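You operate a simulated robot arm through the tools that you are given. There is no shell and no other tool.

You run a simulated two-armed robot. Do the job below in one go: nothing can be reset, and whatever is moved stays where it is left.

Task
Push in the lotus paste, bean and sesame trays; shut the blue bar.
Fine: right home on their runners in the narrow rack; leave the other trays.

Only the result counts: the job must be done as asked and must still hold three seconds after the hand-in. Knocking over, shifting, dropping, spilling or breaking anything else fails it.

Robot
Two 7-joint arms with two-finger parallel grippers on one trunk that stands fixed in place. Base frame: the origin is at the foot of the trunk, x ahead of it, y to its left, z up. Lengths are in mm, angles in degrees, forces in N, time in s.
The left shoulder is at [50, 177, 1204], the right one opposite. Each reaches about 847 mm from its shoulder. Payload 3.43 kg a hand.
The tool frame of a hand sits at the grasp point between the pads (the TCP): z along the fingers, y along the line on which they close. The tips reach 34 mm beyond it. The gripper opens to 128 mm. The fingers are 24 mm wide and 12 mm thick; the gripper's body (48 by 130 mm) begins 96 mm behind the TCP.
Orientation is told as [roll, pitch, yaw] about the base's x, y, z axes, in that order, counted from this pose: with the fingers straight down and closing along the base's y, the tool's x points along the base's -x, its y along +y and its z along -z.

Tools
- The arms move only by the tool jog_arm. It takes "left_commands", "right_commands" or both (then of equal length, played together; a hand with none holds still); each is a list of rows, each a list of 3 entries, a list of its own where there are three numbers: the shift along the tool's x, y, z in units of 20 mm (1.0 is 20 mm), then the turn, a rotation vector about the tool's x, y, z in units of 4 degrees (1.0 is 4 degrees), then the opening, from 0 (shut) to 1 (fully open). In form: [[[dx, dy, dz], [ax, ay, az], gripper], ...]. A call has 1 to 20 rows; each row shifts and turns the commanded pose from where the row before left it, along the tool's axes as they then stand. A call with a number of a shift or a turn outside -1 to 1 is refused whole. A row lasts 0.2 s, in which the tool goes at most 50 mm and 8.6 degrees; a call with a longer step from one row to the next is refused whole, and so is a gripper value outside its range. Where a pose cannot be reached the arm comes as near as it can. A force on the tool above 90 N (or 10 N above the force at the start of the call, whichever is more), or a blocked arm, ends the call early, and 0.2 s more pass. Each finger travels about 108 mm/s and halts on what it meets, pressing with about 26 N; the grip force reading is that of the motor and also rises with nothing between the fingers. The clock runs only during rows and for 0.2 s after the last one: add rows that do not move to give the fingers time. The reply holds the time, the measured pose of the TCP, the force on the tool along the base axes, the opening and the grip force, in the units named above and with some noise, with the torque about the TCP (base axes, N m) and any sound that the robot's microphone picked up, and new pictures: "views" is both (left out), scene, wrist or none (wrist: the cameras of the hands that moved).
- Cameras (640 x 400 px; columns grow to the right, rows downward): "scene" is now at [153.7, -40.1, 1395.7]; the picture's right is [-0.45, -0.89, 0.00], its down [-0.25, 0.13, -0.96] and it looks along [0.86, -0.43, -0.28] (base axes); focal length 214 px, centre (320, 200). "left" rides on the left gripper at [76, 11, -160] in its tool frame; the picture's right is [-0.15, 0.99, 0.00], its down [-0.88, -0.13, -0.46] and it looks along [-0.45, -0.07, 0.89] (tool axes); focal length 234 px, centre (320, 200). "right" rides on the right gripper at [76, -11, -160] in its tool frame; the picture's right is [0.15, 0.99, 0.00], its down [-0.88, 0.13, -0.46] and it looks along [-0.45, 0.07, 0.89] (tool axes); focal length 234 px, centre (320, 200). There is no depth. A picture from a camera that has moved, and an enlarged one, comes with that camera's place and axes in the base frame and with its lens.
- move_column(by): slides the trunk up (or, below 0, down) by that many mm; the arms and the scene camera ride with it, the base frame stays. It gives what a move gives, with no picture.
- pan_tilt(pan, tilt): turns the head with the scene camera to pan (to the left, within 80 degrees either way) and tilt (down, from -29 to 69), counted from straight ahead of the robot. It gives what a move gives, and a new picture of the scene camera.
- enlarge(camera, box): a new picture of the part [left, top, right, bottom] of that camera's present view, enlarged. The clock stands still meanwhile.
- close_job(): hands the job in; it is judged then, once.

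Places have to be worked out from the pictures, the camera data and where the tool is seen. Open the grippers and draw the arms clear of the work before you hand the job in, unless the task says otherwise.

The tools are called after ">>>" by a JSON object that holds its "fn" and its "kwargs". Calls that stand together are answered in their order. jog_arm: Moves the arms, as the interface text tells. Its arguments: {"type":"object","properties":{"left_commands":{"type":"array","items":{"type":"array"}},"right_commands":{"type":"array","items":{"type":"array"}},"views":{"type":"string","enum":["both","scene","wrist","none"]}},"required":[]} The other tools are called the same way: move_column (by) moves the trunk up or down; pan_tilt (pan, tilt) turns the head that bears the scene camera; enlarge (camera, box) takes an enlarged picture of a part of a camera's view; close_job () hands the job in.

At the start:

```text
time: 0.0
left_tcp_pos: [305.3, -3.9, 1345.8]
left_orientation: [-0.1, -0.1, 0.1]
left_contact_force: [0.8, 0.0, 0.0]
left_wrist_torque: [0.01, 0.01, 0.0]
left_opening: 128.0
left_gripper_force: 0.0
right_tcp_pos: [309.9, -419.3, 1376.6]
right_orientation: [0.0, 0.0, -0.1]
right_contact_force: [1.0, -0.5, 0.1]
right_wrist_torque: [-0.01, -0.01, 0.01]
right_opening: 127.9
right_gripper_force: 0.2
trunk travel left (down, up): [-375.0, 26.0]
head pan, tilt (commanded): [-26.7, 16.3]
```

scene: 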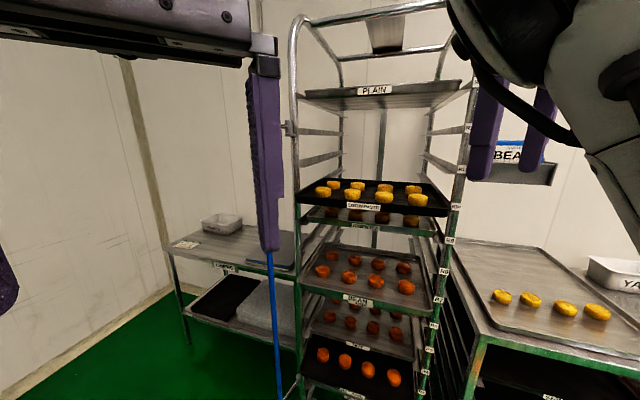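
right: 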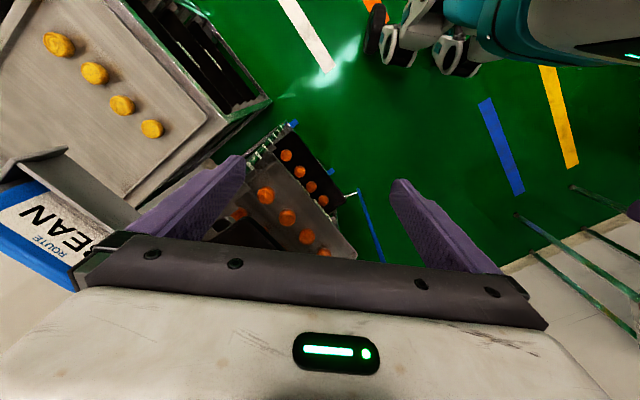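
left: 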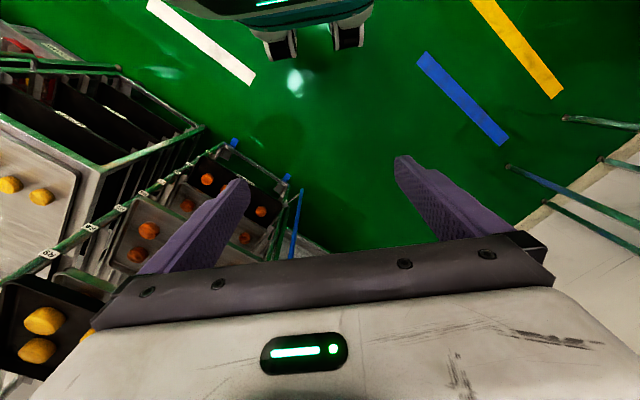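

The rack stands ahead and to the right, with several trays sticking out and a blue bar hanging at its left side. I'll look closer at the labels first, before moving anything.

>>> {"fn": "enlarge", "kwargs": {"camera": "scene", "box": [260, 160, 480, 300]}}

>>> {"fn": "enlarge", "kwargs": {"camera": "scene", "box": [260, 260, 480, 400]}}

>>> {"fn": "enlarge", "kwargs": {"camera": "scene", "box": [260, 0, 480, 140]}}

```text
2.86 times, centred on (370, 230) of scene
camera zoom: at [153.7, -40.1, 1395.7], right [-0.45, -0.89, 0.0], down [-0.25, 0.13, -0.96], along [0.86, -0.43, -0.28], focal length 613 px, centre (177, 114)
```

zoom: 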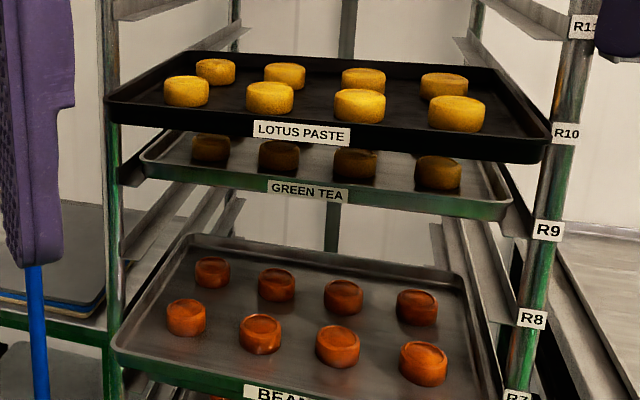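

```text
2.86 times, centred on (370, 330) of scene
camera zoom: at [153.7, -40.1, 1395.7], right [-0.45, -0.89, 0.0], down [-0.25, 0.13, -0.96], along [0.86, -0.43, -0.28], focal length 613 px, centre (177, -171)
```

zoom: 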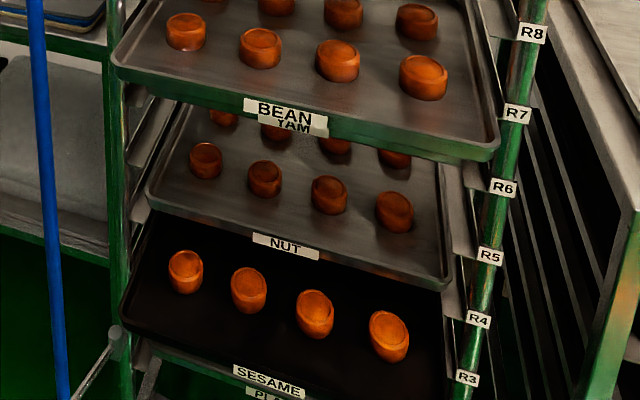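

```text
2.86 times, centred on (370, 70) of scene
camera zoom: at [153.7, -40.1, 1395.7], right [-0.45, -0.89, 0.0], down [-0.25, 0.13, -0.96], along [0.86, -0.43, -0.28], focal length 613 px, centre (177, 571)
```

zoom: 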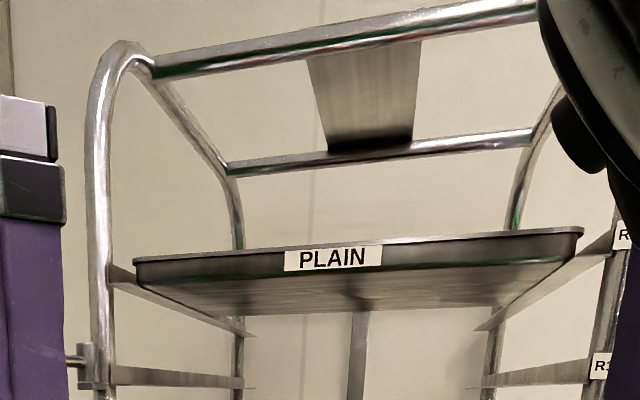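

The rack holds PLAIN, LOTUS PASTE, GREEN TEA, BEAN, YAM?, NUT, SESAME and a lower PLAIN tray. I'll turn the head to see the bar, its hinges and the surroundings.

>>> {"fn": "pan_tilt", "kwargs": {"pan": -20, "tilt": 50}}

>>> {"fn": "pan_tilt", "kwargs": {"pan": -60, "tilt": 30}}

>>> {"fn": "pan_tilt", "kwargs": {"pan": 10, "tilt": 20}}

```text
time: 1.0
left_tcp_pos: [305.9, -3.6, 1344.8]
left_orientation: [-0.3, 0.0, 0.1]
left_contact_force: [-0.1, 0.6, 0.4]
left_wrist_torque: [0.03, 0.01, -0.03]
left_opening: 127.8
left_gripper_force: 0.0
right_tcp_pos: [309.6, -420.1, 1375.4]
right_orientation: [0.0, 0.0, 0.1]
right_contact_force: [-0.2, -0.6, 0.0]
right_wrist_torque: [-0.03, -0.01, -0.01]
right_opening: 128.0
right_gripper_force: 0.1
trunk travel left (down, up): [-375.0, 26.0]
head pan, tilt (commanded): [-20.0, 50.0]
camera scene: at [142.6, -24.5, 1344.0], right [-0.34, -0.94, 0.0], down [-0.72, 0.26, -0.64], along [0.6, -0.22, -0.77], focal length 214 px, centre (320, 200)
```

scene: 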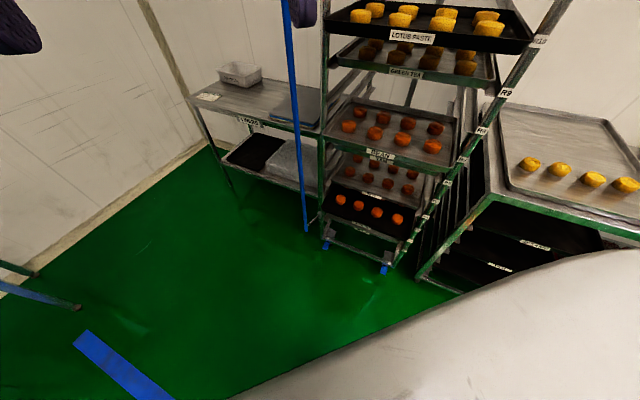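

```text
time: 2.1
left_tcp_pos: [304.3, -4.0, 1345.6]
left_orientation: [-0.2, 0.0, 0.1]
left_contact_force: [-0.6, -0.4, 0.1]
left_wrist_torque: [-0.01, 0.02, 0.02]
left_opening: 127.7
left_gripper_force: 0.0
right_tcp_pos: [308.2, -424.7, 1374.2]
right_orientation: [0.9, 0.0, -0.4]
right_contact_force: [0.9, 0.1, -0.8]
right_wrist_torque: [0.04, -0.08, -0.01]
right_opening: 128.1
right_gripper_force: 0.1
trunk travel left (down, up): [-375.0, 26.0]
head pan, tilt (commanded): [-60.0, 30.0]
camera scene: at [137.3, -48.3, 1355.3], right [-0.6, -0.8, 0.0], down [-0.54, 0.4, -0.74], along [0.6, -0.44, -0.67], focal length 214 px, centre (320, 200)
```

scene: 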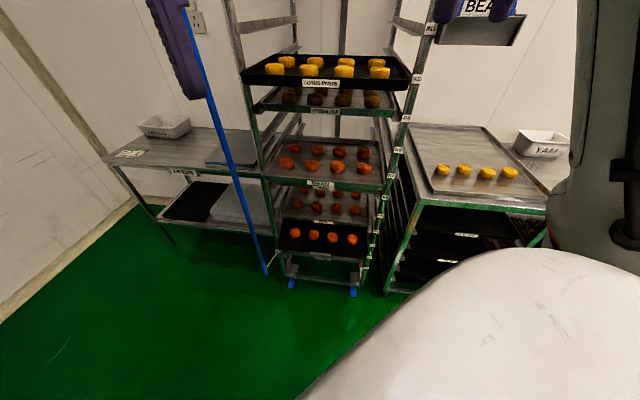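

```text
time: 3.5
left_tcp_pos: [305.8, -4.1, 1345.5]
left_orientation: [-0.2, 0.0, 0.2]
left_contact_force: [1.1, -0.4, -0.1]
left_wrist_torque: [0.0, -0.01, 0.04]
left_opening: 128.1
left_gripper_force: 0.1
right_tcp_pos: [309.9, -423.6, 1373.3]
right_orientation: [0.6, 0.2, -0.4]
right_contact_force: [0.0, -0.1, -0.7]
right_wrist_torque: [-0.03, 0.02, -0.01]
right_opening: 127.8
right_gripper_force: 0.1
trunk travel left (down, up): [-375.0, 26.0]
head pan, tilt (commanded): [10.0, 20.0]
camera scene: at [137.5, -47.6, 1355.0], right [-0.59, -0.81, 0.0], down [-0.54, 0.4, -0.74], along [0.6, -0.44, -0.67], focal length 214 px, centre (320, 200)
```

scene: 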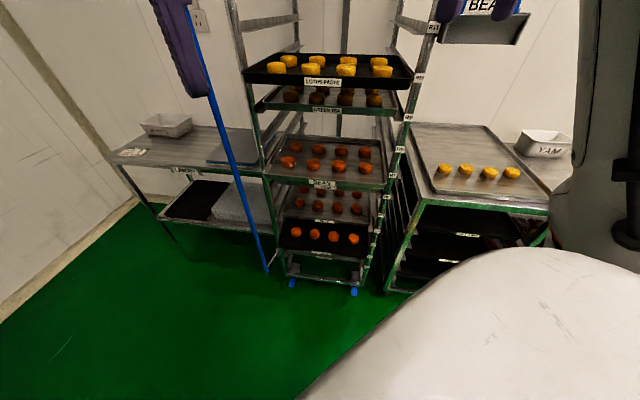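

The third picture shows that the head did not follow the last command (still about pan -36, tilt 42), so it may be touching the right arm. I'll bring it back the way it came.

>>> {"fn": "pan_tilt", "kwargs": {"pan": -30, "tilt": 46}}

```text
time: 4.5
left_tcp_pos: [305.2, -4.2, 1345.9]
left_orientation: [-0.2, 0.0, 0.1]
left_contact_force: [0.4, -0.2, -0.1]
left_wrist_torque: [0.03, 0.0, -0.01]
left_opening: 128.0
left_gripper_force: 0.1
right_tcp_pos: [309.4, -422.4, 1373.5]
right_orientation: [0.4, 0.5, -0.3]
right_contact_force: [-0.2, -0.5, 0.0]
right_wrist_torque: [0.01, 0.0, -0.01]
right_opening: 127.9
right_gripper_force: 0.0
trunk travel left (down, up): [-375.0, 26.0]
head pan, tilt (commanded): [-30.0, 46.0]
camera scene: at [137.9, -46.7, 1354.5], right [-0.58, -0.81, 0.0], down [-0.55, 0.39, -0.74], along [0.6, -0.43, -0.68], focal length 214 px, centre (320, 200)
```

scene: 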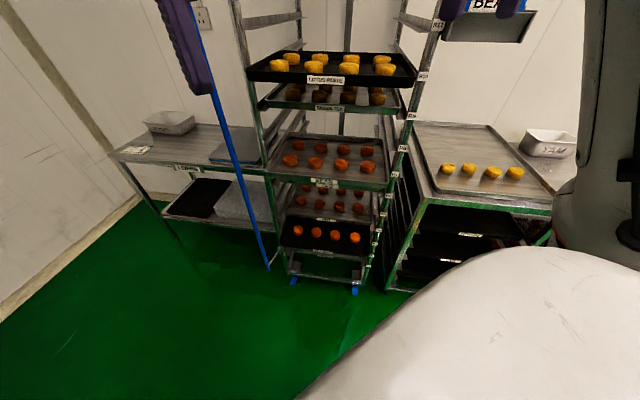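

The head seems wedged against the right shoulder/upper arm. I'll ease the right hand a little forward and up so that the upper arm clears the head; I judge the BEAN sign at about [410,-690,1344] and stay away from it.

>>> {"fn": "jog_arm", "kwargs": {"right_commands": [[[-0.7, 0, -0.5], [0, 0, 0], 1], [[-0.7, 0, -0.5], [0, 0, 0], 1], [[-0.7, 0, -0.5], [0, 0, 0], 1], [[0, 0, 0], [0, 0, 0], 1]], "views": "both"}}

```text
time: 5.5
left_tcp_pos: [305.7, -5.0, 1344.6]
left_orientation: [-0.2, 0.1, 0.2]
left_contact_force: [0.0, 1.2, -0.7]
left_wrist_torque: [-0.01, -0.01, -0.02]
left_opening: 128.0
left_gripper_force: 0.0
right_tcp_pos: [352.5, -419.0, 1405.0]
right_orientation: [-0.1, -0.2, 0.0]
right_contact_force: [-0.8, 0.7, 0.0]
right_wrist_torque: [-0.03, 0.0, -0.03]
right_opening: 127.8
right_gripper_force: 0.1
trunk travel left (down, up): [-375.0, 26.0]
head pan, tilt (commanded): [-30.0, 46.0]
camera scene: at [140.1, -38.0, 1349.5], right [-0.5, -0.87, 0.0], down [-0.62, 0.36, -0.69], along [0.6, -0.35, -0.72], focal length 214 px, centre (320, 200)
camera right: at [275.6, -429.3, 1566.5], right [-0.15, 0.99, 0.0], down [0.88, 0.13, 0.46], along [0.45, 0.06, -0.89], focal length 234 px, centre (320, 200)
```

scene: 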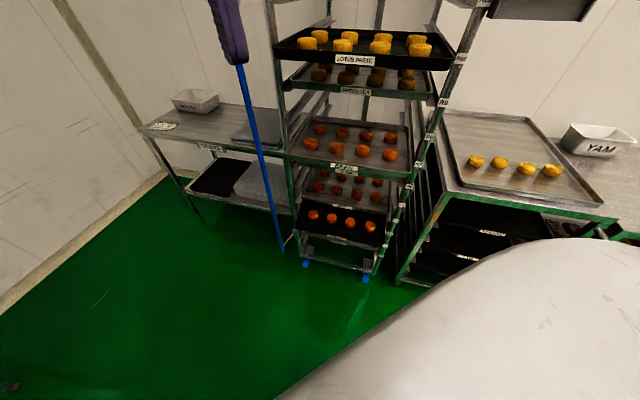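
right: 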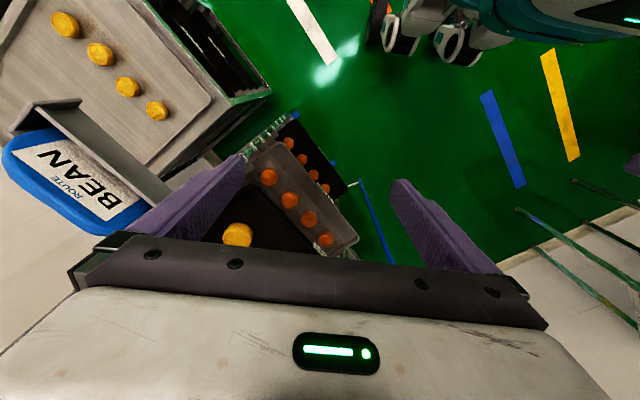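

The head is free again (pan -30, tilt 46). Now I look at the bar and the left side.

>>> {"fn": "pan_tilt", "kwargs": {"pan": -15, "tilt": 25}}

>>> {"fn": "enlarge", "kwargs": {"camera": "right", "box": [140, 90, 420, 265]}}

>>> {"fn": "enlarge", "kwargs": {"camera": "left", "box": [0, 90, 360, 315]}}

```text
time: 6.4
left_tcp_pos: [305.2, -4.6, 1346.0]
left_orientation: [-0.4, -0.1, 0.1]
left_contact_force: [-0.1, 7.2, 3.4]
left_wrist_torque: [-1.43, 0.25, -0.66]
left_opening: 127.9
left_gripper_force: 0.0
right_tcp_pos: [351.7, -419.8, 1405.1]
right_orientation: [0.0, -0.1, 0.0]
right_contact_force: [-0.3, -0.2, -0.1]
right_wrist_torque: [0.0, 0.02, -0.03]
right_opening: 127.8
right_gripper_force: 0.0
trunk travel left (down, up): [-375.0, 26.0]
head pan, tilt (commanded): [-15.0, 25.0]
camera scene: at [158.7, -23.6, 1380.1], right [-0.28, -0.96, 0.0], down [-0.42, 0.12, -0.9], along [0.86, -0.25, -0.44], focal length 214 px, centre (320, 200)
```

scene: 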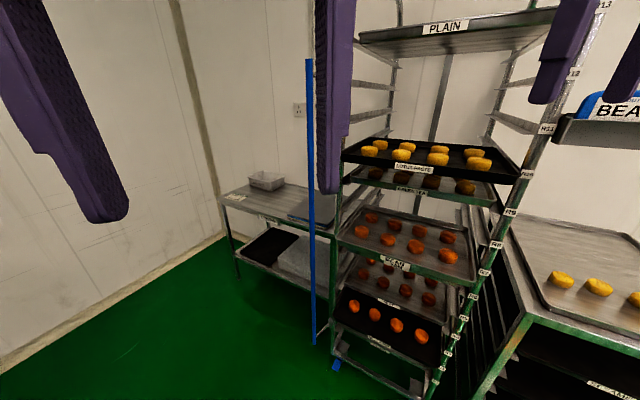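

```text
2.29 times, centred on (280, 178) of right
camera zoom: at [275.7, -430.7, 1565.5], right [-0.15, 0.99, 0.0], down [0.88, 0.13, 0.46], along [0.45, 0.07, -0.89], focal length 535 px, centre (411, 251)
```

zoom: 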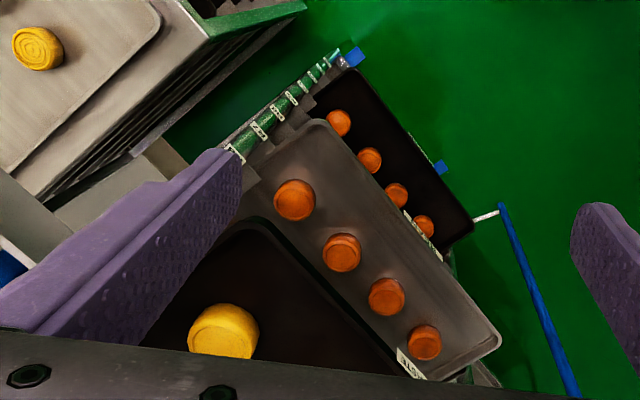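

```text
1.78 times, centred on (180, 202) of left
camera zoom: at [228.7, 8.4, 1505.0], right [0.15, 0.99, -0.01], down [0.88, -0.13, 0.46], along [0.45, -0.07, -0.89], focal length 416 px, centre (569, 196)
```

zoom: 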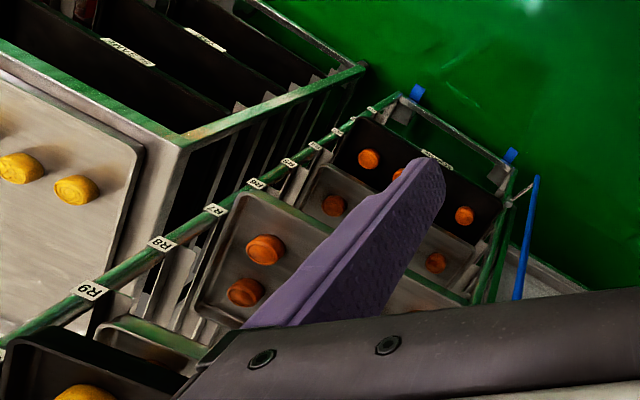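

I judge the bar to be vertical at about [713,-163], from z 395 up to 1457, hinged on the left front post. A small force appeared on the left hand, so I re-read it while zooming in on the rack.

>>> {"fn": "jog_arm", "kwargs": {"left_commands": [[[0, 0, 0], [0, 0, 0], 1]], "views": "none"}}

>>> {"fn": "enlarge", "kwargs": {"camera": "scene", "box": [280, 120, 540, 285]}}

>>> {"fn": "enlarge", "kwargs": {"camera": "scene", "box": [280, 235, 540, 400]}}

>>> {"fn": "enlarge", "kwargs": {"camera": "scene", "box": [280, 0, 540, 165]}}

```text
time: 6.8
left_tcp_pos: [306.5, -4.6, 1345.8]
left_orientation: [-0.2, -0.1, 0.1]
left_contact_force: [1.8, 8.0, 4.5]
left_wrist_torque: [-1.6, 0.63, -0.7]
left_opening: 128.1
left_gripper_force: 0.1
right_tcp_pos: [352.3, -418.9, 1406.1]
right_orientation: [0.0, 0.0, 0.0]
right_contact_force: [0.1, -0.7, 0.4]
right_wrist_torque: [0.02, 0.04, 0.01]
right_opening: 127.9
right_gripper_force: 0.1
trunk travel left (down, up): [-375.0, 26.0]
head pan, tilt (commanded): [-15.0, 25.0]
```

```text
2.42 times, centred on (410, 202) of scene
camera zoom: at [158.6, -23.8, 1380.1], right [-0.28, -0.96, 0.0], down [-0.42, 0.12, -0.9], along [0.86, -0.25, -0.44], focal length 520 px, centre (102, 194)
```

zoom: 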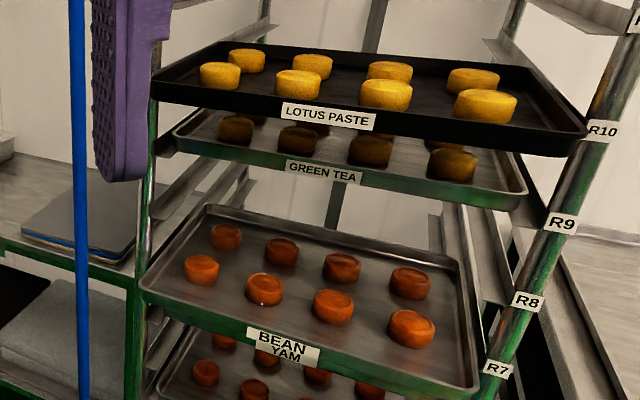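

```text
2.42 times, centred on (410, 318) of scene
camera zoom: at [158.6, -23.8, 1380.1], right [-0.28, -0.96, 0.0], down [-0.42, 0.12, -0.9], along [0.86, -0.25, -0.44], focal length 520 px, centre (102, -85)
```

zoom: 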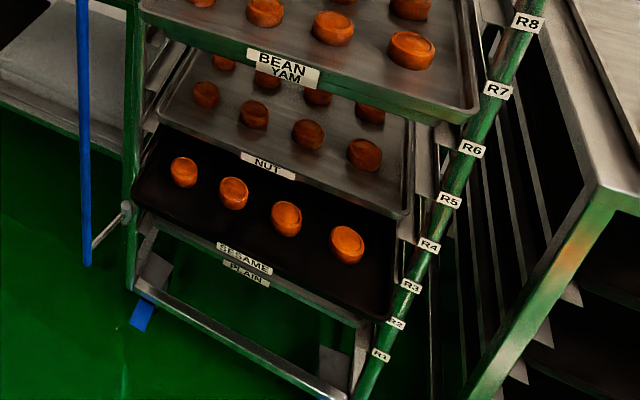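

```text
2.42 times, centred on (410, 82) of scene
camera zoom: at [158.6, -23.8, 1380.1], right [-0.28, -0.96, 0.0], down [-0.42, 0.12, -0.9], along [0.86, -0.25, -0.44], focal length 520 px, centre (102, 485)
```

zoom: 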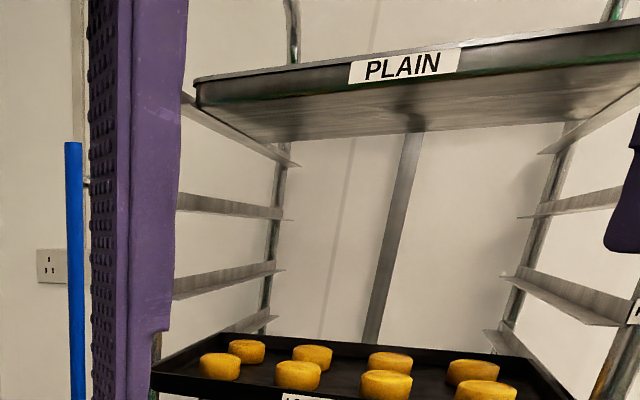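

The left reading stays at about 8 N, so the head is leaning on the left forearm. I'll shift the left hand 100 mm to the left, where it's free, to clear the head.

>>> {"fn": "jog_arm", "kwargs": {"left_commands": [[[0, 0.8, 0], [0, 0, 0], 1], [[0, 0.8, 0], [0, 0, 0], 1], [[0, 0.8, 0], [0, 0, 0], 1], [[0, 0.8, 0], [0, 0, 0], 1], [[0, 0.8, 0], [0, 0, 0], 1], [[0, 0.8, 0], [0, 0, 0], 1], [[0, 0, 0], [0, 0, 0], 1]], "views": "both"}}

```text
time: 8.4
left_tcp_pos: [306.4, 90.6, 1345.5]
left_orientation: [-0.2, -0.1, 0.1]
left_contact_force: [0.3, 0.7, 0.1]
left_wrist_torque: [-0.01, -0.01, -0.02]
left_opening: 128.0
left_gripper_force: 0.0
right_tcp_pos: [352.4, -420.1, 1405.6]
right_orientation: [0.0, 0.0, 0.0]
right_contact_force: [0.7, 0.4, -0.1]
right_wrist_torque: [0.03, 0.01, -0.02]
right_opening: 127.9
right_gripper_force: 0.0
trunk travel left (down, up): [-375.0, 26.0]
head pan, tilt (commanded): [-15.0, 25.0]
camera scene: at [159.4, -22.3, 1381.4], right [-0.26, -0.97, 0.0], down [-0.41, 0.11, -0.91], along [0.88, -0.23, -0.42], focal length 214 px, centre (320, 200)
camera left: at [230.1, 103.2, 1504.6], right [0.15, 0.99, 0.0], down [0.88, -0.13, 0.46], along [0.45, -0.07, -0.89], focal length 234 px, centre (320, 200)
```

scene: 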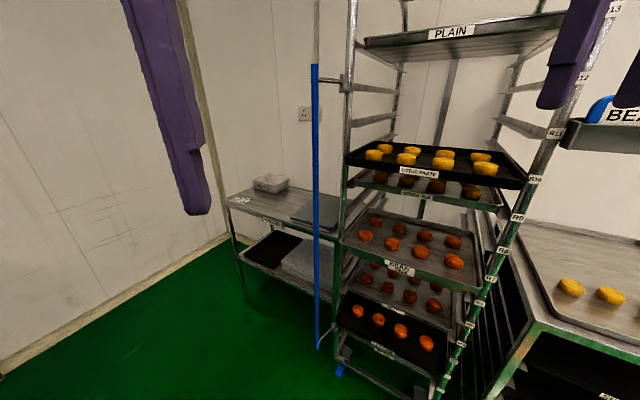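
left: 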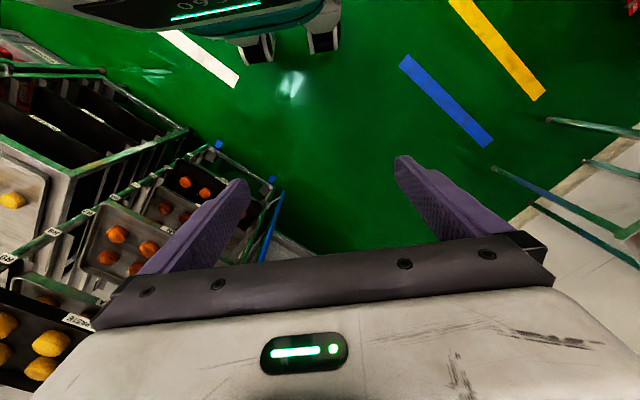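

The force on the left hand is gone now. From two-camera sightings I put the rack's right front post at about [445,-553], the BEAN front edge running from [441,-522] to [712,-239] at z≈945, and the push-in direction at about [0.72,-0.69,0]. I'll zoom in on the labels and on both front posts to check how far each tray sticks out.

>>> {"fn": "enlarge", "kwargs": {"camera": "scene", "box": [330, 200, 490, 300]}}

>>> {"fn": "enlarge", "kwargs": {"camera": "scene", "box": [330, 130, 490, 230]}}

>>> {"fn": "enlarge", "kwargs": {"camera": "scene", "box": [310, 290, 470, 400]}}

>>> {"fn": "enlarge", "kwargs": {"camera": "scene", "box": [280, 40, 400, 115]}}

```text
4.00 times, centred on (410, 250) of scene
camera zoom: at [159.4, -22.3, 1381.4], right [-0.26, -0.97, 0.0], down [-0.41, 0.11, -0.91], along [0.88, -0.23, -0.42], focal length 858 px, centre (-40, 0)
```

zoom: 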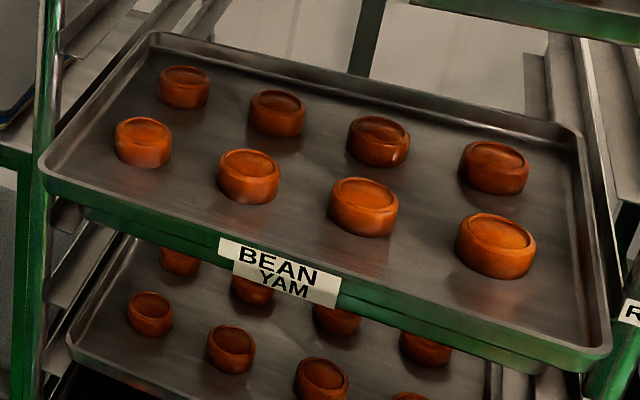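

```text
4.00 times, centred on (410, 180) of scene
camera zoom: at [159.4, -22.3, 1381.4], right [-0.26, -0.97, 0.0], down [-0.41, 0.11, -0.91], along [0.88, -0.23, -0.42], focal length 858 px, centre (-40, 280)
```

zoom: 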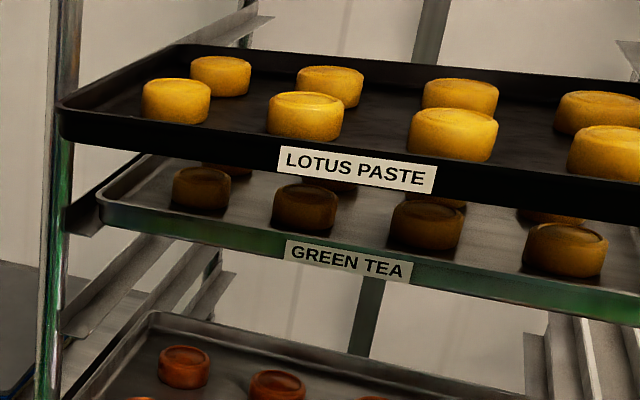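

```text
3.64 times, centred on (390, 345) of scene
camera zoom: at [159.4, -22.3, 1381.4], right [-0.26, -0.97, 0.0], down [-0.41, 0.11, -0.91], along [0.88, -0.23, -0.42], focal length 780 px, centre (66, -327)
```

zoom: 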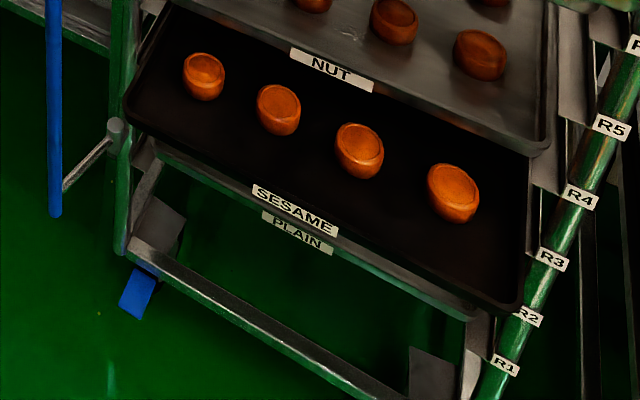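

```text
5.33 times, centred on (340, 78) of scene
camera zoom: at [159.4, -22.3, 1381.4], right [-0.26, -0.97, 0.0], down [-0.41, 0.11, -0.91], along [0.88, -0.23, -0.42], focal length 1144 px, centre (213, 853)
```

zoom: 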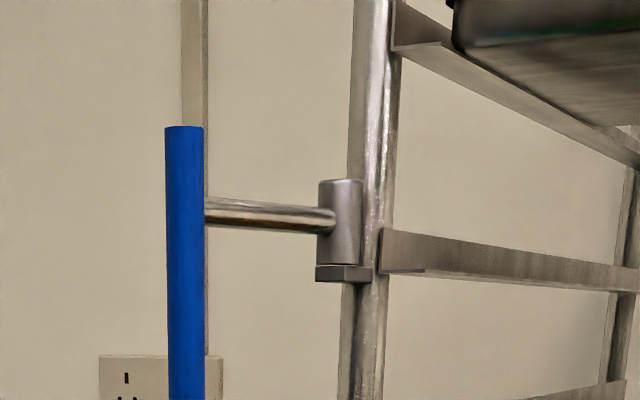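

A YAM tray sits directly under the BEAN tray, so I must push only BEAN; the bar hangs on hinge arms about 60 mm out from the left post. I'll bring the right hand in front of the LOTUS PASTE tray: first 160 mm to the left, then yaw towards the rack.

>>> {"fn": "jog_arm", "kwargs": {"right_commands": [[[0, 1, 0], [0, 0, 0], 1], [[0, 1, 0], [0, 0, 0], 1], [[0, 1, 0], [0, 0, 0], 1], [[0, 1, 0], [0, 0, 0], 1], [[0, 1, 0], [0, 0, 0], 1], [[0, 1, 0], [0, 0, 0], 1], [[0, 1, 0], [0, 0, 0], 1], [[0, 0, 0], [0, 0, 1], 1], [[0, 0, 0], [0, 0, 1], 1], [[0, 0, 0], [0, 0, 1], 1], [[0, 0, 0], [0, 0, 1], 1], [[0, 0, 0], [0, 0, 1], 1], [[0, 0, 0], [0, 0, 1], 1], [[0, 0, 0], [0, 0, 1], 1], [[0, 0, 0], [0, 0, 1], 1], [[0, 0, 0], [0, 0, 1], 1], [[0, 0, 0], [0, 0, 1], 1], [[0, 0, 0], [0, 0, 1], 1]], "views": "both"}}

```text
time: 12.2
left_tcp_pos: [306.3, 90.6, 1344.9]
left_orientation: [-0.2, 0.0, 0.1]
left_contact_force: [-0.3, -0.6, 0.5]
left_wrist_torque: [0.03, 0.0, -0.01]
left_opening: 128.1
left_gripper_force: 0.1
right_tcp_pos: [343.0, -339.5, 1376.3]
right_orientation: [1.4, 0.3, -44.3]
right_contact_force: [0.4, 0.6, 0.4]
right_wrist_torque: [-0.03, 0.0, 0.02]
right_opening: 128.0
right_gripper_force: 0.1
right hand out of reach, approached as far as the arm can: row 7, 14, 15, 16, 17, 18
trunk travel left (down, up): [-375.0, 26.0]
head pan, tilt (commanded): [-15.0, 25.0]
camera scene: at [159.6, -22.1, 1381.4], right [-0.26, -0.97, 0.0], down [-0.41, 0.11, -0.91], along [0.88, -0.23, -0.42], focal length 214 px, centre (320, 200)
camera right: at [279.1, -299.3, 1536.8], right [0.59, 0.81, 0.03], down [0.72, -0.53, 0.45], along [0.38, -0.25, -0.89], focal length 234 px, centre (320, 200)
```

scene: 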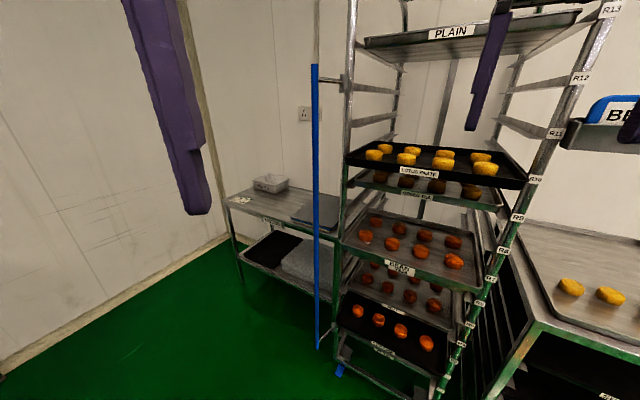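
right: 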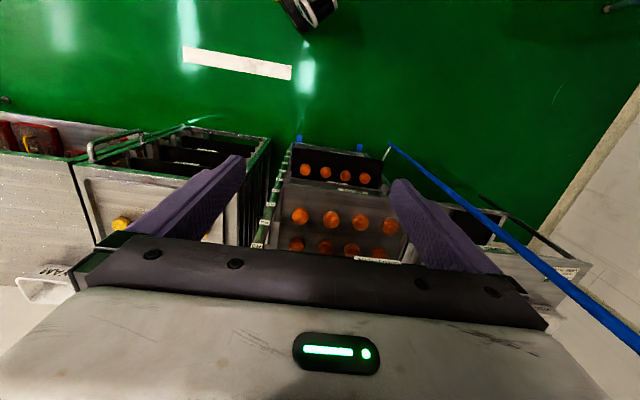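

The wrist view is now square to the rack (yaw -44). The straight-down pose is near a joint limit, so I'll tilt the fingers forward about 40°, then re-check the pose.

>>> {"fn": "jog_arm", "kwargs": {"right_commands": [[[0, 0, 0], [0, -1, 0], 1], [[0, 0, 0], [0, -1, 0], 1], [[0, 0, 0], [0, -1, 0], 1], [[0, 0, 0], [0, -1, 0], 1], [[0, 0, 0], [0, -1, 0], 1], [[0, 0, 0], [0, -1, 0], 1], [[0, 0, 0], [0, -1, 0], 1], [[0, 0, 0], [0, -1, 0], 1], [[0, 0, 0], [0, -1, 0], 1], [[0, 0, 0], [0, -1, 0], 1], [[0, 0, 0], [0, 0, 0], 1]], "views": "both"}}

```text
time: 14.6
left_tcp_pos: [306.3, 91.4, 1345.8]
left_orientation: [-0.2, 0.0, 0.1]
left_contact_force: [0.5, -0.6, -0.1]
left_wrist_torque: [-0.01, -0.02, 0.01]
left_opening: 128.0
left_gripper_force: 0.0
right_tcp_pos: [389.8, -454.8, 1433.2]
right_orientation: [0.7, -39.6, -44.4]
right_contact_force: [0.5, -0.1, 0.3]
right_wrist_torque: [0.01, 0.03, 0.03]
right_opening: 128.2
right_gripper_force: 0.1
right hand out of reach, approached as far as the arm can: row 1, 2, 3, 4, 5, 6, 7, 8, 9, 10
trunk travel left (down, up): [-375.0, 26.0]
head pan, tilt (commanded): [-15.0, 25.0]
camera scene: at [159.3, -21.9, 1381.5], right [-0.26, -0.97, 0.0], down [-0.41, 0.11, -0.91], along [0.88, -0.23, -0.42], focal length 214 px, centre (320, 200)
camera right: at [266.6, -351.3, 1507.4], right [0.61, 0.79, -0.09], down [0.36, -0.18, 0.91], along [0.71, -0.59, -0.4], focal length 234 px, centre (320, 200)
```

scene: 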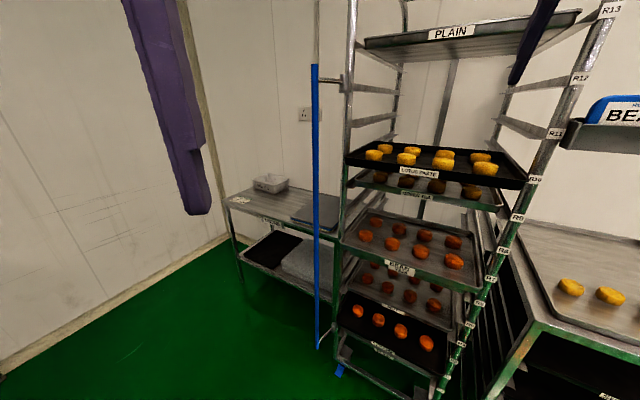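
right: 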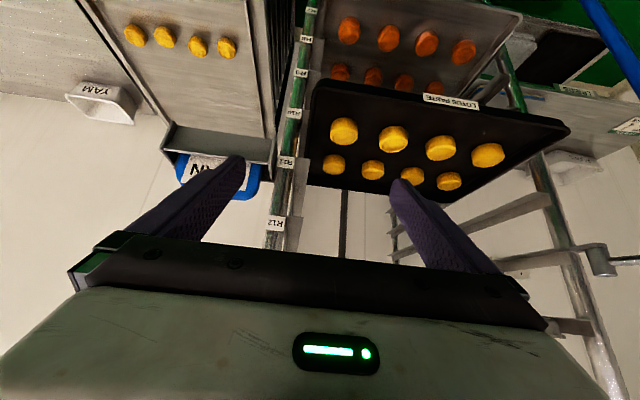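

The right arm can't fold that close at this height. The left arm lies in line with the push direction, so I'll swing its fingers forward about its wrist (60° tilt) in the free space ahead.

>>> {"fn": "jog_arm", "kwargs": {"left_commands": [[[-0.7, 0, 0], [0, -1, 0], 1], [[-0.7, 0, 0], [0, -1, 0], 1], [[-0.7, 0, 0], [0, -1, 0], 1], [[-0.7, 0, 0], [0, -1, 0], 1], [[-0.7, 0, 0], [0, -1, 0], 1], [[-0.7, 0, 0], [0, -1, 0], 1], [[-0.7, 0, 0], [0, -1, 0], 1], [[-0.7, 0, 0], [0, -1, 0], 1], [[-0.7, 0, 0], [0, -1, 0], 1], [[-0.7, 0, 0], [0, -1, 0], 1], [[-0.7, 0, 0], [0, -1, 0], 1], [[-0.7, 0, 0], [0, -1, 0], 1], [[-0.7, 0, 0], [0, -1, 0], 1], [[-0.7, 0, 0], [0, -1, 0], 1], [[-0.7, 0, 0], [0, -1, 0], 1], [[0, 0, 0], [0, 0, 0], 1]], "views": "both"}}

```text
time: 18.0
left_tcp_pos: [482.1, 91.9, 1438.0]
left_orientation: [-0.3, -60.0, 0.5]
left_contact_force: [-0.5, 0.7, 0.8]
left_wrist_torque: [0.03, 0.05, 0.01]
left_opening: 128.0
left_gripper_force: 0.1
right_tcp_pos: [389.8, -454.0, 1431.0]
right_orientation: [0.5, -39.5, -44.3]
right_contact_force: [0.1, 0.1, 0.0]
right_wrist_torque: [0.0, 0.02, -0.01]
right_opening: 127.9
right_gripper_force: 0.1
trunk travel left (down, up): [-375.0, 26.0]
head pan, tilt (commanded): [-15.0, 25.0]
camera scene: at [159.3, -22.0, 1381.5], right [-0.26, -0.97, 0.0], down [-0.41, 0.11, -0.91], along [0.88, -0.23, -0.42], focal length 214 px, centre (320, 200)
camera left: at [305.3, 103.8, 1452.2], right [0.07, 0.99, 0.12], down [0.04, -0.13, 0.99], along [1.0, -0.07, -0.05], focal length 234 px, centre (320, 200)
```

scene: 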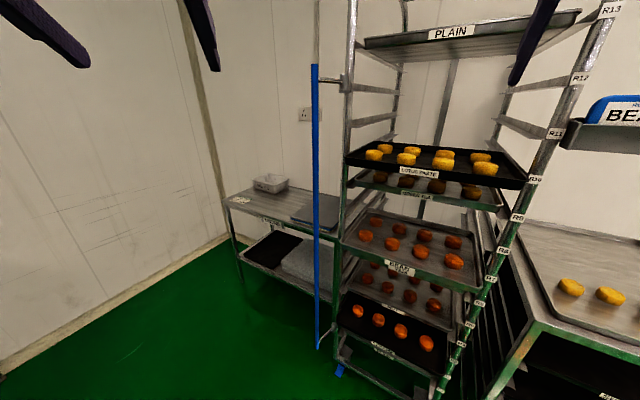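
left: 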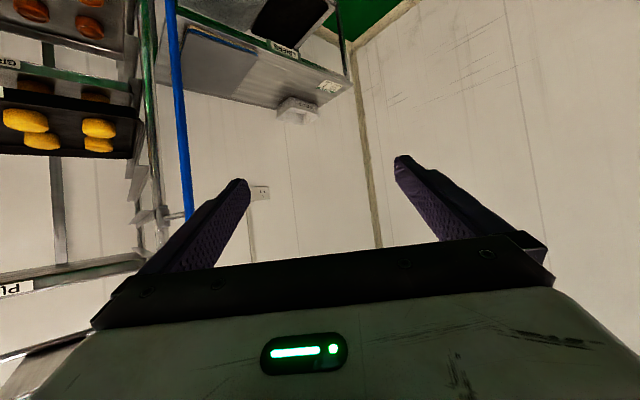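

The swing worked cleanly; the left camera (upside down) now sees the lotus tray's left end and the bar. I zoom to measure the tray's left corner and the bar.

>>> {"fn": "enlarge", "kwargs": {"camera": "left", "box": [0, 0, 240, 150]}}

>>> {"fn": "enlarge", "kwargs": {"camera": "left", "box": [0, 80, 240, 230]}}

>>> {"fn": "enlarge", "kwargs": {"camera": "right", "box": [250, 60, 640, 300]}}

```text
2.67 times, centred on (120, 75) of left
camera zoom: at [305.3, 103.8, 1452.2], right [0.07, 0.99, 0.12], down [0.04, -0.13, 0.99], along [1.0, -0.07, -0.05], focal length 624 px, centre (853, 533)
```

zoom: 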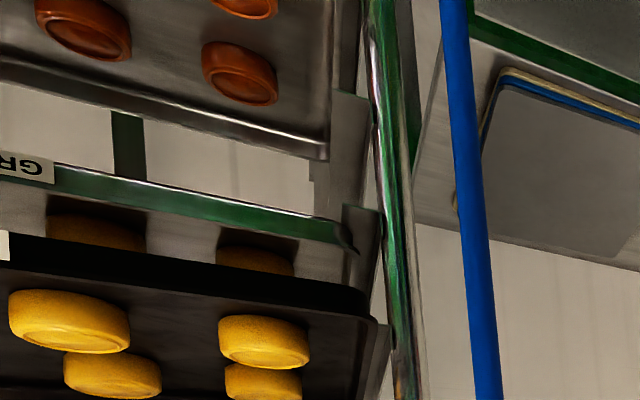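

```text
2.67 times, centred on (120, 155) of left
camera zoom: at [305.3, 103.8, 1452.2], right [0.07, 0.99, 0.12], down [0.04, -0.13, 0.99], along [1.0, -0.07, -0.05], focal length 624 px, centre (853, 320)
```

zoom: 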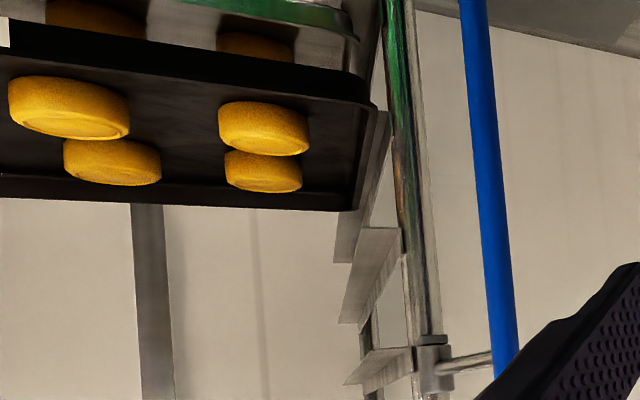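

```text
1.64 times, centred on (445, 180) of right
camera zoom: at [267.0, -351.6, 1507.0], right [0.61, 0.79, -0.09], down [0.37, -0.18, 0.91], along [0.7, -0.59, -0.4], focal length 384 px, centre (115, 233)
```

zoom: 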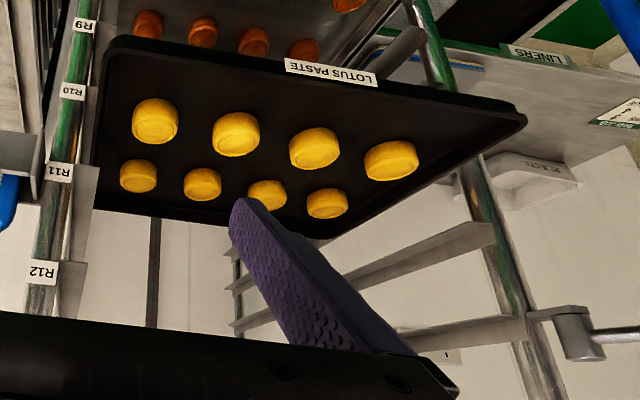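

I measure: lotus and bean fronts both stand at about 680 mm along the push direction while the home trays (green tea) stand at about 780, so each needs roughly 100 mm; the bar's hinge pin is at about [754,-247] with a 104 mm arm. The right arm needs a lower shoulder to work here, so I lower the trunk 170 mm (the hand stays about 50 mm in front of the lotus tray).

>>> {"fn": "move_column", "kwargs": {"by": -170}}

```text
time: 19.9
left_tcp_pos: [481.2, 92.5, 1268.1]
left_orientation: [-0.4, -60.0, 0.3]
left_contact_force: [0.5, 0.3, 1.0]
left_wrist_torque: [0.0, -0.01, -0.02]
left_opening: 127.9
left_gripper_force: 0.1
right_tcp_pos: [390.1, -455.2, 1262.0]
right_orientation: [0.5, -39.5, -44.4]
right_contact_force: [-0.8, -0.9, 0.3]
right_wrist_torque: [-0.03, -0.01, 0.02]
right_opening: 128.1
right_gripper_force: 0.0
trunk travel left (down, up): [-205.0, 196.0]
head pan, tilt (commanded): [-15.0, 25.0]
```

Hand now at [390,-455,1262]. I test a small step left and up to see how the commanded pose follows.

>>> {"fn": "jog_arm", "kwargs": {"right_commands": [[[0, 0.5, -0.5], [0, 0, 0], 1]], "views": "none"}}

```text
time: 20.3
left_tcp_pos: [483.4, 93.6, 1268.6]
left_orientation: [-0.4, -59.9, 0.3]
left_contact_force: [0.3, 0.0, 0.0]
left_wrist_torque: [-0.03, -0.02, 0.01]
left_opening: 127.8
left_gripper_force: 0.1
right_tcp_pos: [393.8, -446.3, 1270.9]
right_orientation: [0.6, -39.3, -44.1]
right_contact_force: [0.5, 0.1, -0.1]
right_wrist_torque: [-0.01, 0.01, 0.01]
right_opening: 128.3
right_gripper_force: 0.0
right hand out of reach, approached as far as the arm can: row 1
trunk travel left (down, up): [-205.0, 196.0]
head pan, tilt (commanded): [-15.0, 25.0]
```

Commands start from the reached pose. I slide the hand 180 mm left along the rack front to be centred on the tray (about 50 mm ahead of the tips still free).

>>> {"fn": "jog_arm", "kwargs": {"right_commands": [[[0, 1, 0], [0, 0, 0], 1], [[0, 1, 0], [0, 0, 0], 1], [[0, 1, 0], [0, 0, 0], 1], [[0, 1, 0], [0, 0, 0], 1], [[0, 1, 0], [0, 0, 0], 1], [[0, 1, 0], [0, 0, 0], 1], [[0, 1, 0], [0, 0, 0], 1], [[0, 1, 0], [0, 0, 0], 1], [[0, 0.8, 0], [0, 0, 0], 1], [[0, 0, 0], [0, 0, 0], 1]], "views": "both"}}

```text
time: 22.7
left_tcp_pos: [482.2, 92.3, 1268.8]
left_orientation: [-0.4, -59.9, 0.4]
left_contact_force: [0.2, 0.7, 0.2]
left_wrist_torque: [0.01, 0.01, 0.01]
left_opening: 128.0
left_gripper_force: 0.0
right_tcp_pos: [483.0, -418.2, 1279.4]
right_orientation: [3.1, -37.6, -49.5]
right_contact_force: [0.1, 1.0, 0.7]
right_wrist_torque: [-0.01, -0.01, -0.02]
right_opening: 128.1
right_gripper_force: 0.2
right hand out of reach, approached as far as the arm can: row 1, 2, 3, 4, 5, 6, 7
trunk travel left (down, up): [-205.0, 196.0]
head pan, tilt (commanded): [-15.0, 25.0]
stopped in row 10 (right hand): the arm was blocked; the commanded pose is now the measured one
camera scene: at [159.4, -22.3, 1211.4], right [-0.26, -0.97, 0.0], down [-0.41, 0.11, -0.91], along [0.88, -0.23, -0.42], focal length 214 px, centre (320, 200)
camera right: at [365.9, -311.1, 1358.5], right [0.66, 0.75, -0.05], down [0.35, -0.25, 0.9], along [0.67, -0.61, -0.43], focal length 234 px, centre (320, 200)
```

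scene: 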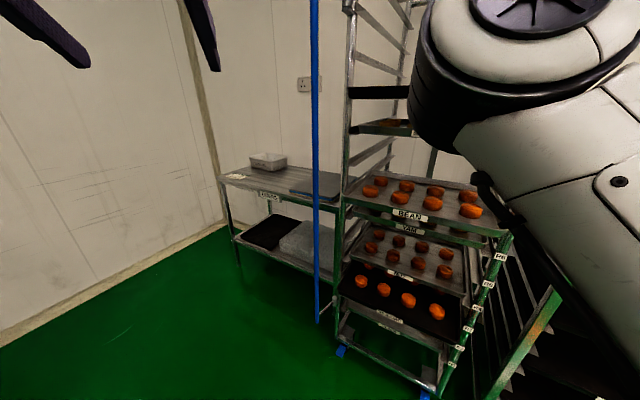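
right: 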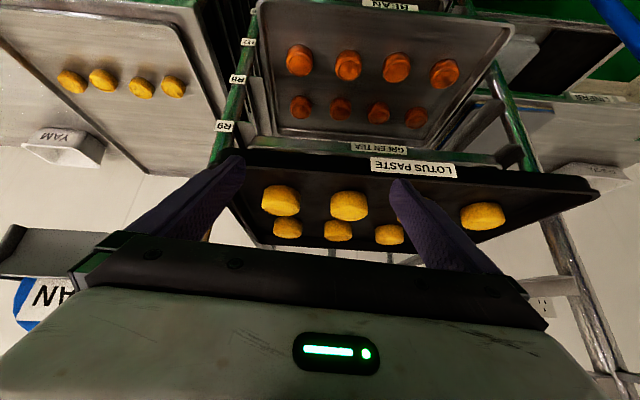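

The arm reports a block though the hand feels no force, so an elbow or forearm contact is possible. I look at the right side before moving further.

>>> {"fn": "enlarge", "kwargs": {"camera": "scene", "box": [400, 150, 640, 400]}}

>>> {"fn": "pan_tilt", "kwargs": {"pan": -22, "tilt": 50}}

```text
1.60 times, centred on (520, 275) of scene
camera zoom: at [159.4, -22.3, 1211.4], right [-0.26, -0.97, 0.0], down [-0.41, 0.11, -0.91], along [0.88, -0.23, -0.42], focal length 343 px, centre (0, 80)
```

zoom: 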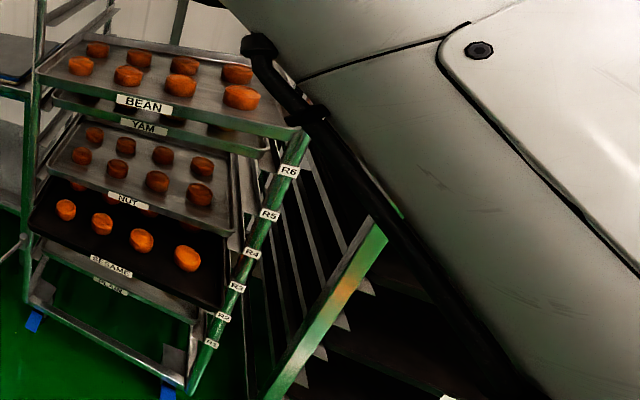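

```text
time: 23.6
left_tcp_pos: [482.2, 93.6, 1268.7]
left_orientation: [-0.4, -60.1, 0.4]
left_contact_force: [0.1, 0.6, 0.0]
left_wrist_torque: [-0.01, -0.03, 0.01]
left_opening: 127.8
left_gripper_force: 0.1
right_tcp_pos: [482.7, -416.6, 1278.7]
right_orientation: [3.0, -37.7, -49.6]
right_contact_force: [-0.4, -0.8, -1.4]
right_wrist_torque: [0.0, -0.01, -0.02]
right_opening: 128.0
right_gripper_force: 0.0
trunk travel left (down, up): [-205.0, 196.0]
head pan, tilt (commanded): [-22.0, 50.0]
camera scene: at [141.7, -27.0, 1174.0], right [-0.37, -0.93, 0.0], down [-0.71, 0.29, -0.64], along [0.6, -0.24, -0.77], focal length 214 px, centre (320, 200)
```

scene: 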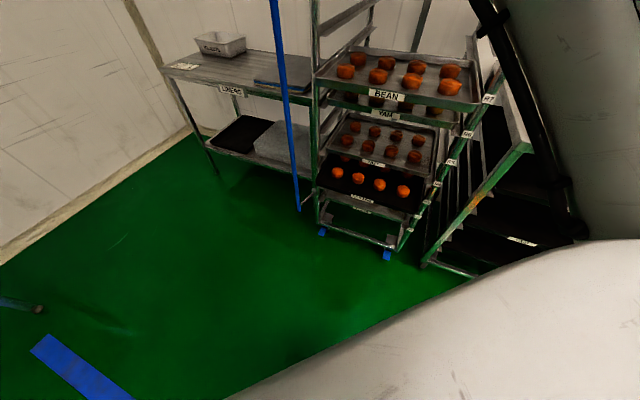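

The wide rack corner is at about [360,-620,880], well away from the elbow, so the block was likely a joint limit rather than contact. I try a short careful step left along the front.

>>> {"fn": "jog_arm", "kwargs": {"right_commands": [[[0.3, 0.4, 0], [0, 0, 0], 1], [[0.3, 0.4, 0], [0, 0, 0], 1], [[0, 0, 0], [0, 0, 0], 1]], "views": "none"}}

```text
time: 24.4
left_tcp_pos: [481.5, 92.7, 1267.9]
left_orientation: [-0.4, -60.0, 0.4]
left_contact_force: [0.5, 1.4, 0.2]
left_wrist_torque: [-0.04, 0.05, 0.0]
left_opening: 128.1
left_gripper_force: 0.1
right_tcp_pos: [489.3, -395.0, 1271.4]
right_orientation: [2.4, -37.9, -48.8]
right_contact_force: [-0.5, 0.2, -0.3]
right_wrist_torque: [0.01, -0.03, 0.0]
right_opening: 128.1
right_gripper_force: 0.0
trunk travel left (down, up): [-205.0, 196.0]
head pan, tilt (commanded): [-22.0, 50.0]
```

That moved freely. I continue left with a yaw and roll correction, and lower slightly, keeping the tips about 30-40 mm in front of the lotus tray.

>>> {"fn": "jog_arm", "kwargs": {"right_commands": [[[0.4, 0.87, 0.18], [-0.04, 0, -0.24], 1], [[0.4, 0.87, 0.18], [-0.04, 0, -0.24], 1], [[0.4, 0.87, 0.18], [-0.04, 0, -0.24], 1], [[0.4, 0.87, 0.18], [-0.04, 0, -0.24], 1], [[0, 0, 0], [0, 0, 0], 1]], "views": "both"}}

```text
time: 25.8
left_tcp_pos: [481.8, 91.6, 1269.8]
left_orientation: [-0.3, -60.1, 0.4]
left_contact_force: [-0.6, 0.2, 0.5]
left_wrist_torque: [0.04, 0.0, -0.01]
left_opening: 127.7
left_gripper_force: 0.0
right_tcp_pos: [509.7, -396.2, 1229.5]
right_orientation: [2.6, -36.7, -49.0]
right_contact_force: [-0.4, 0.8, -0.5]
right_wrist_torque: [-0.02, 0.06, 0.11]
right_opening: 127.8
right_gripper_force: 0.1
right hand out of reach, approached as far as the arm can: row 1, 3, 4
trunk travel left (down, up): [-205.0, 196.0]
head pan, tilt (commanded): [-22.0, 50.0]
stopped in row 5 (right hand): the arm was blocked; the commanded pose is now the measured one
camera scene: at [141.6, -27.0, 1174.0], right [-0.37, -0.93, 0.0], down [-0.71, 0.29, -0.64], along [0.6, -0.24, -0.77], focal length 214 px, centre (320, 200)
camera right: at [393.0, -291.1, 1312.3], right [0.65, 0.76, -0.05], down [0.37, -0.25, 0.9], along [0.67, -0.6, -0.44], focal length 234 px, centre (320, 200)
```

scene: 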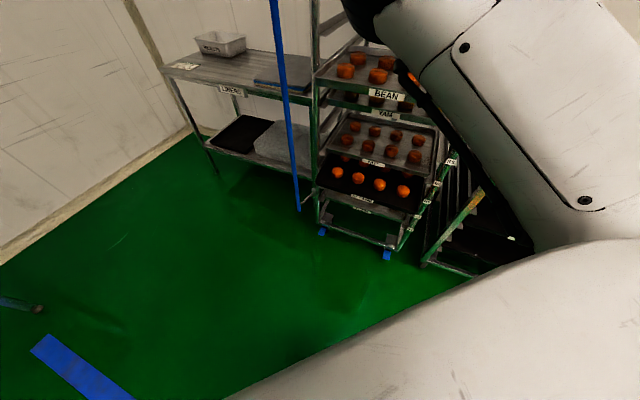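
right: 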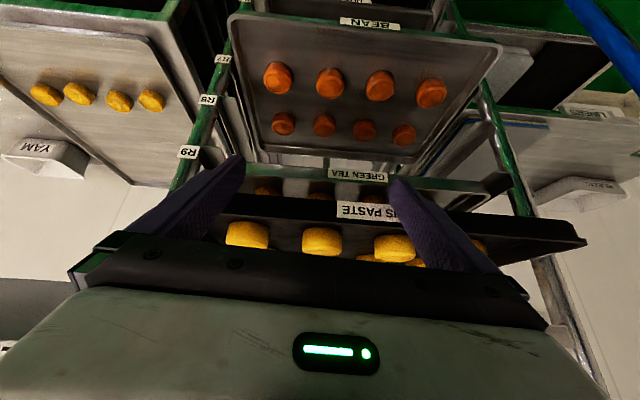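

The yaw of -44 is awkward for the right arm (it drifts to -49 and stalls). I'll back off along the fingers, close them, and turn the hand to about yaw -25, which suits this arm better; a closed-finger push at the tray's centre will do.

>>> {"fn": "jog_arm", "kwargs": {"right_commands": [[[0, 0, -1], [0, 0, 0], 1], [[0, 0, -1], [0, 0, 0], 0.7], [[0, 0, -1], [0, 0, 0], 0.4], [[0, 0, 0], [-0.49, 0, -0.8], 0.2], [[0, 0, 0], [-0.49, 0, -0.8], 0], [[0, 0, 0], [-0.49, 0, -0.8], 0], [[0, 0, 0], [-0.49, 0, -0.8], 0], [[0, 0, 0], [-0.49, 0, -0.8], 0], [[0, 0, 0], [-0.49, 0, -0.8], 0], [[0, 0, 0], [0, 0, 0], 0]], "views": "both"}}

```text
time: 28.0
left_tcp_pos: [482.2, 92.3, 1268.8]
left_orientation: [-0.5, -60.0, 0.5]
left_contact_force: [-0.4, 0.1, -0.2]
left_wrist_torque: [0.0, 0.0, 0.01]
left_opening: 127.9
left_gripper_force: 0.1
right_tcp_pos: [487.1, -375.4, 1257.2]
right_orientation: [0.0, -36.9, -25.1]
right_contact_force: [0.2, -0.3, 0.1]
right_wrist_torque: [-0.03, -0.01, 0.01]
right_opening: 0.0
right_gripper_force: 26.0
right hand out of reach, approached as far as the arm can: row 1, 2, 3
trunk travel left (down, up): [-205.0, 196.0]
head pan, tilt (commanded): [-22.0, 50.0]
camera scene: at [141.7, -27.0, 1174.0], right [-0.37, -0.93, 0.0], down [-0.71, 0.29, -0.64], along [0.6, -0.24, -0.77], focal length 214 px, centre (320, 200)
camera right: at [339.5, -319.1, 1339.3], right [0.31, 0.95, -0.09], down [0.44, -0.06, 0.89], along [0.84, -0.32, -0.44], focal length 234 px, centre (320, 200)
```

scene: 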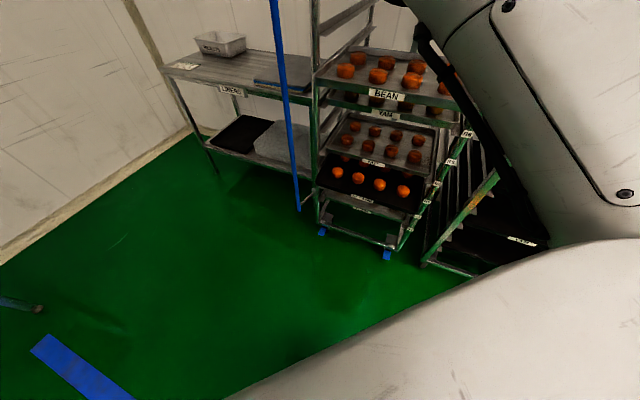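
right: 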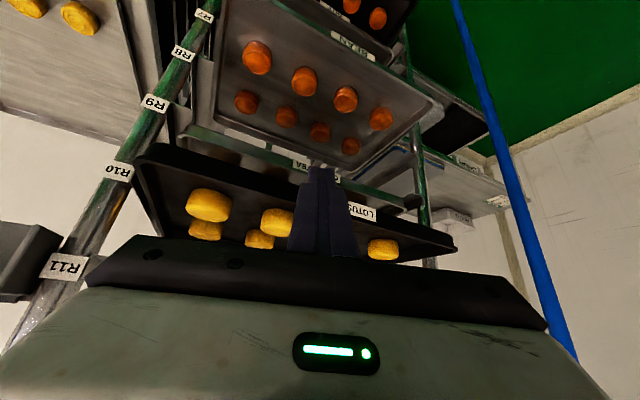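

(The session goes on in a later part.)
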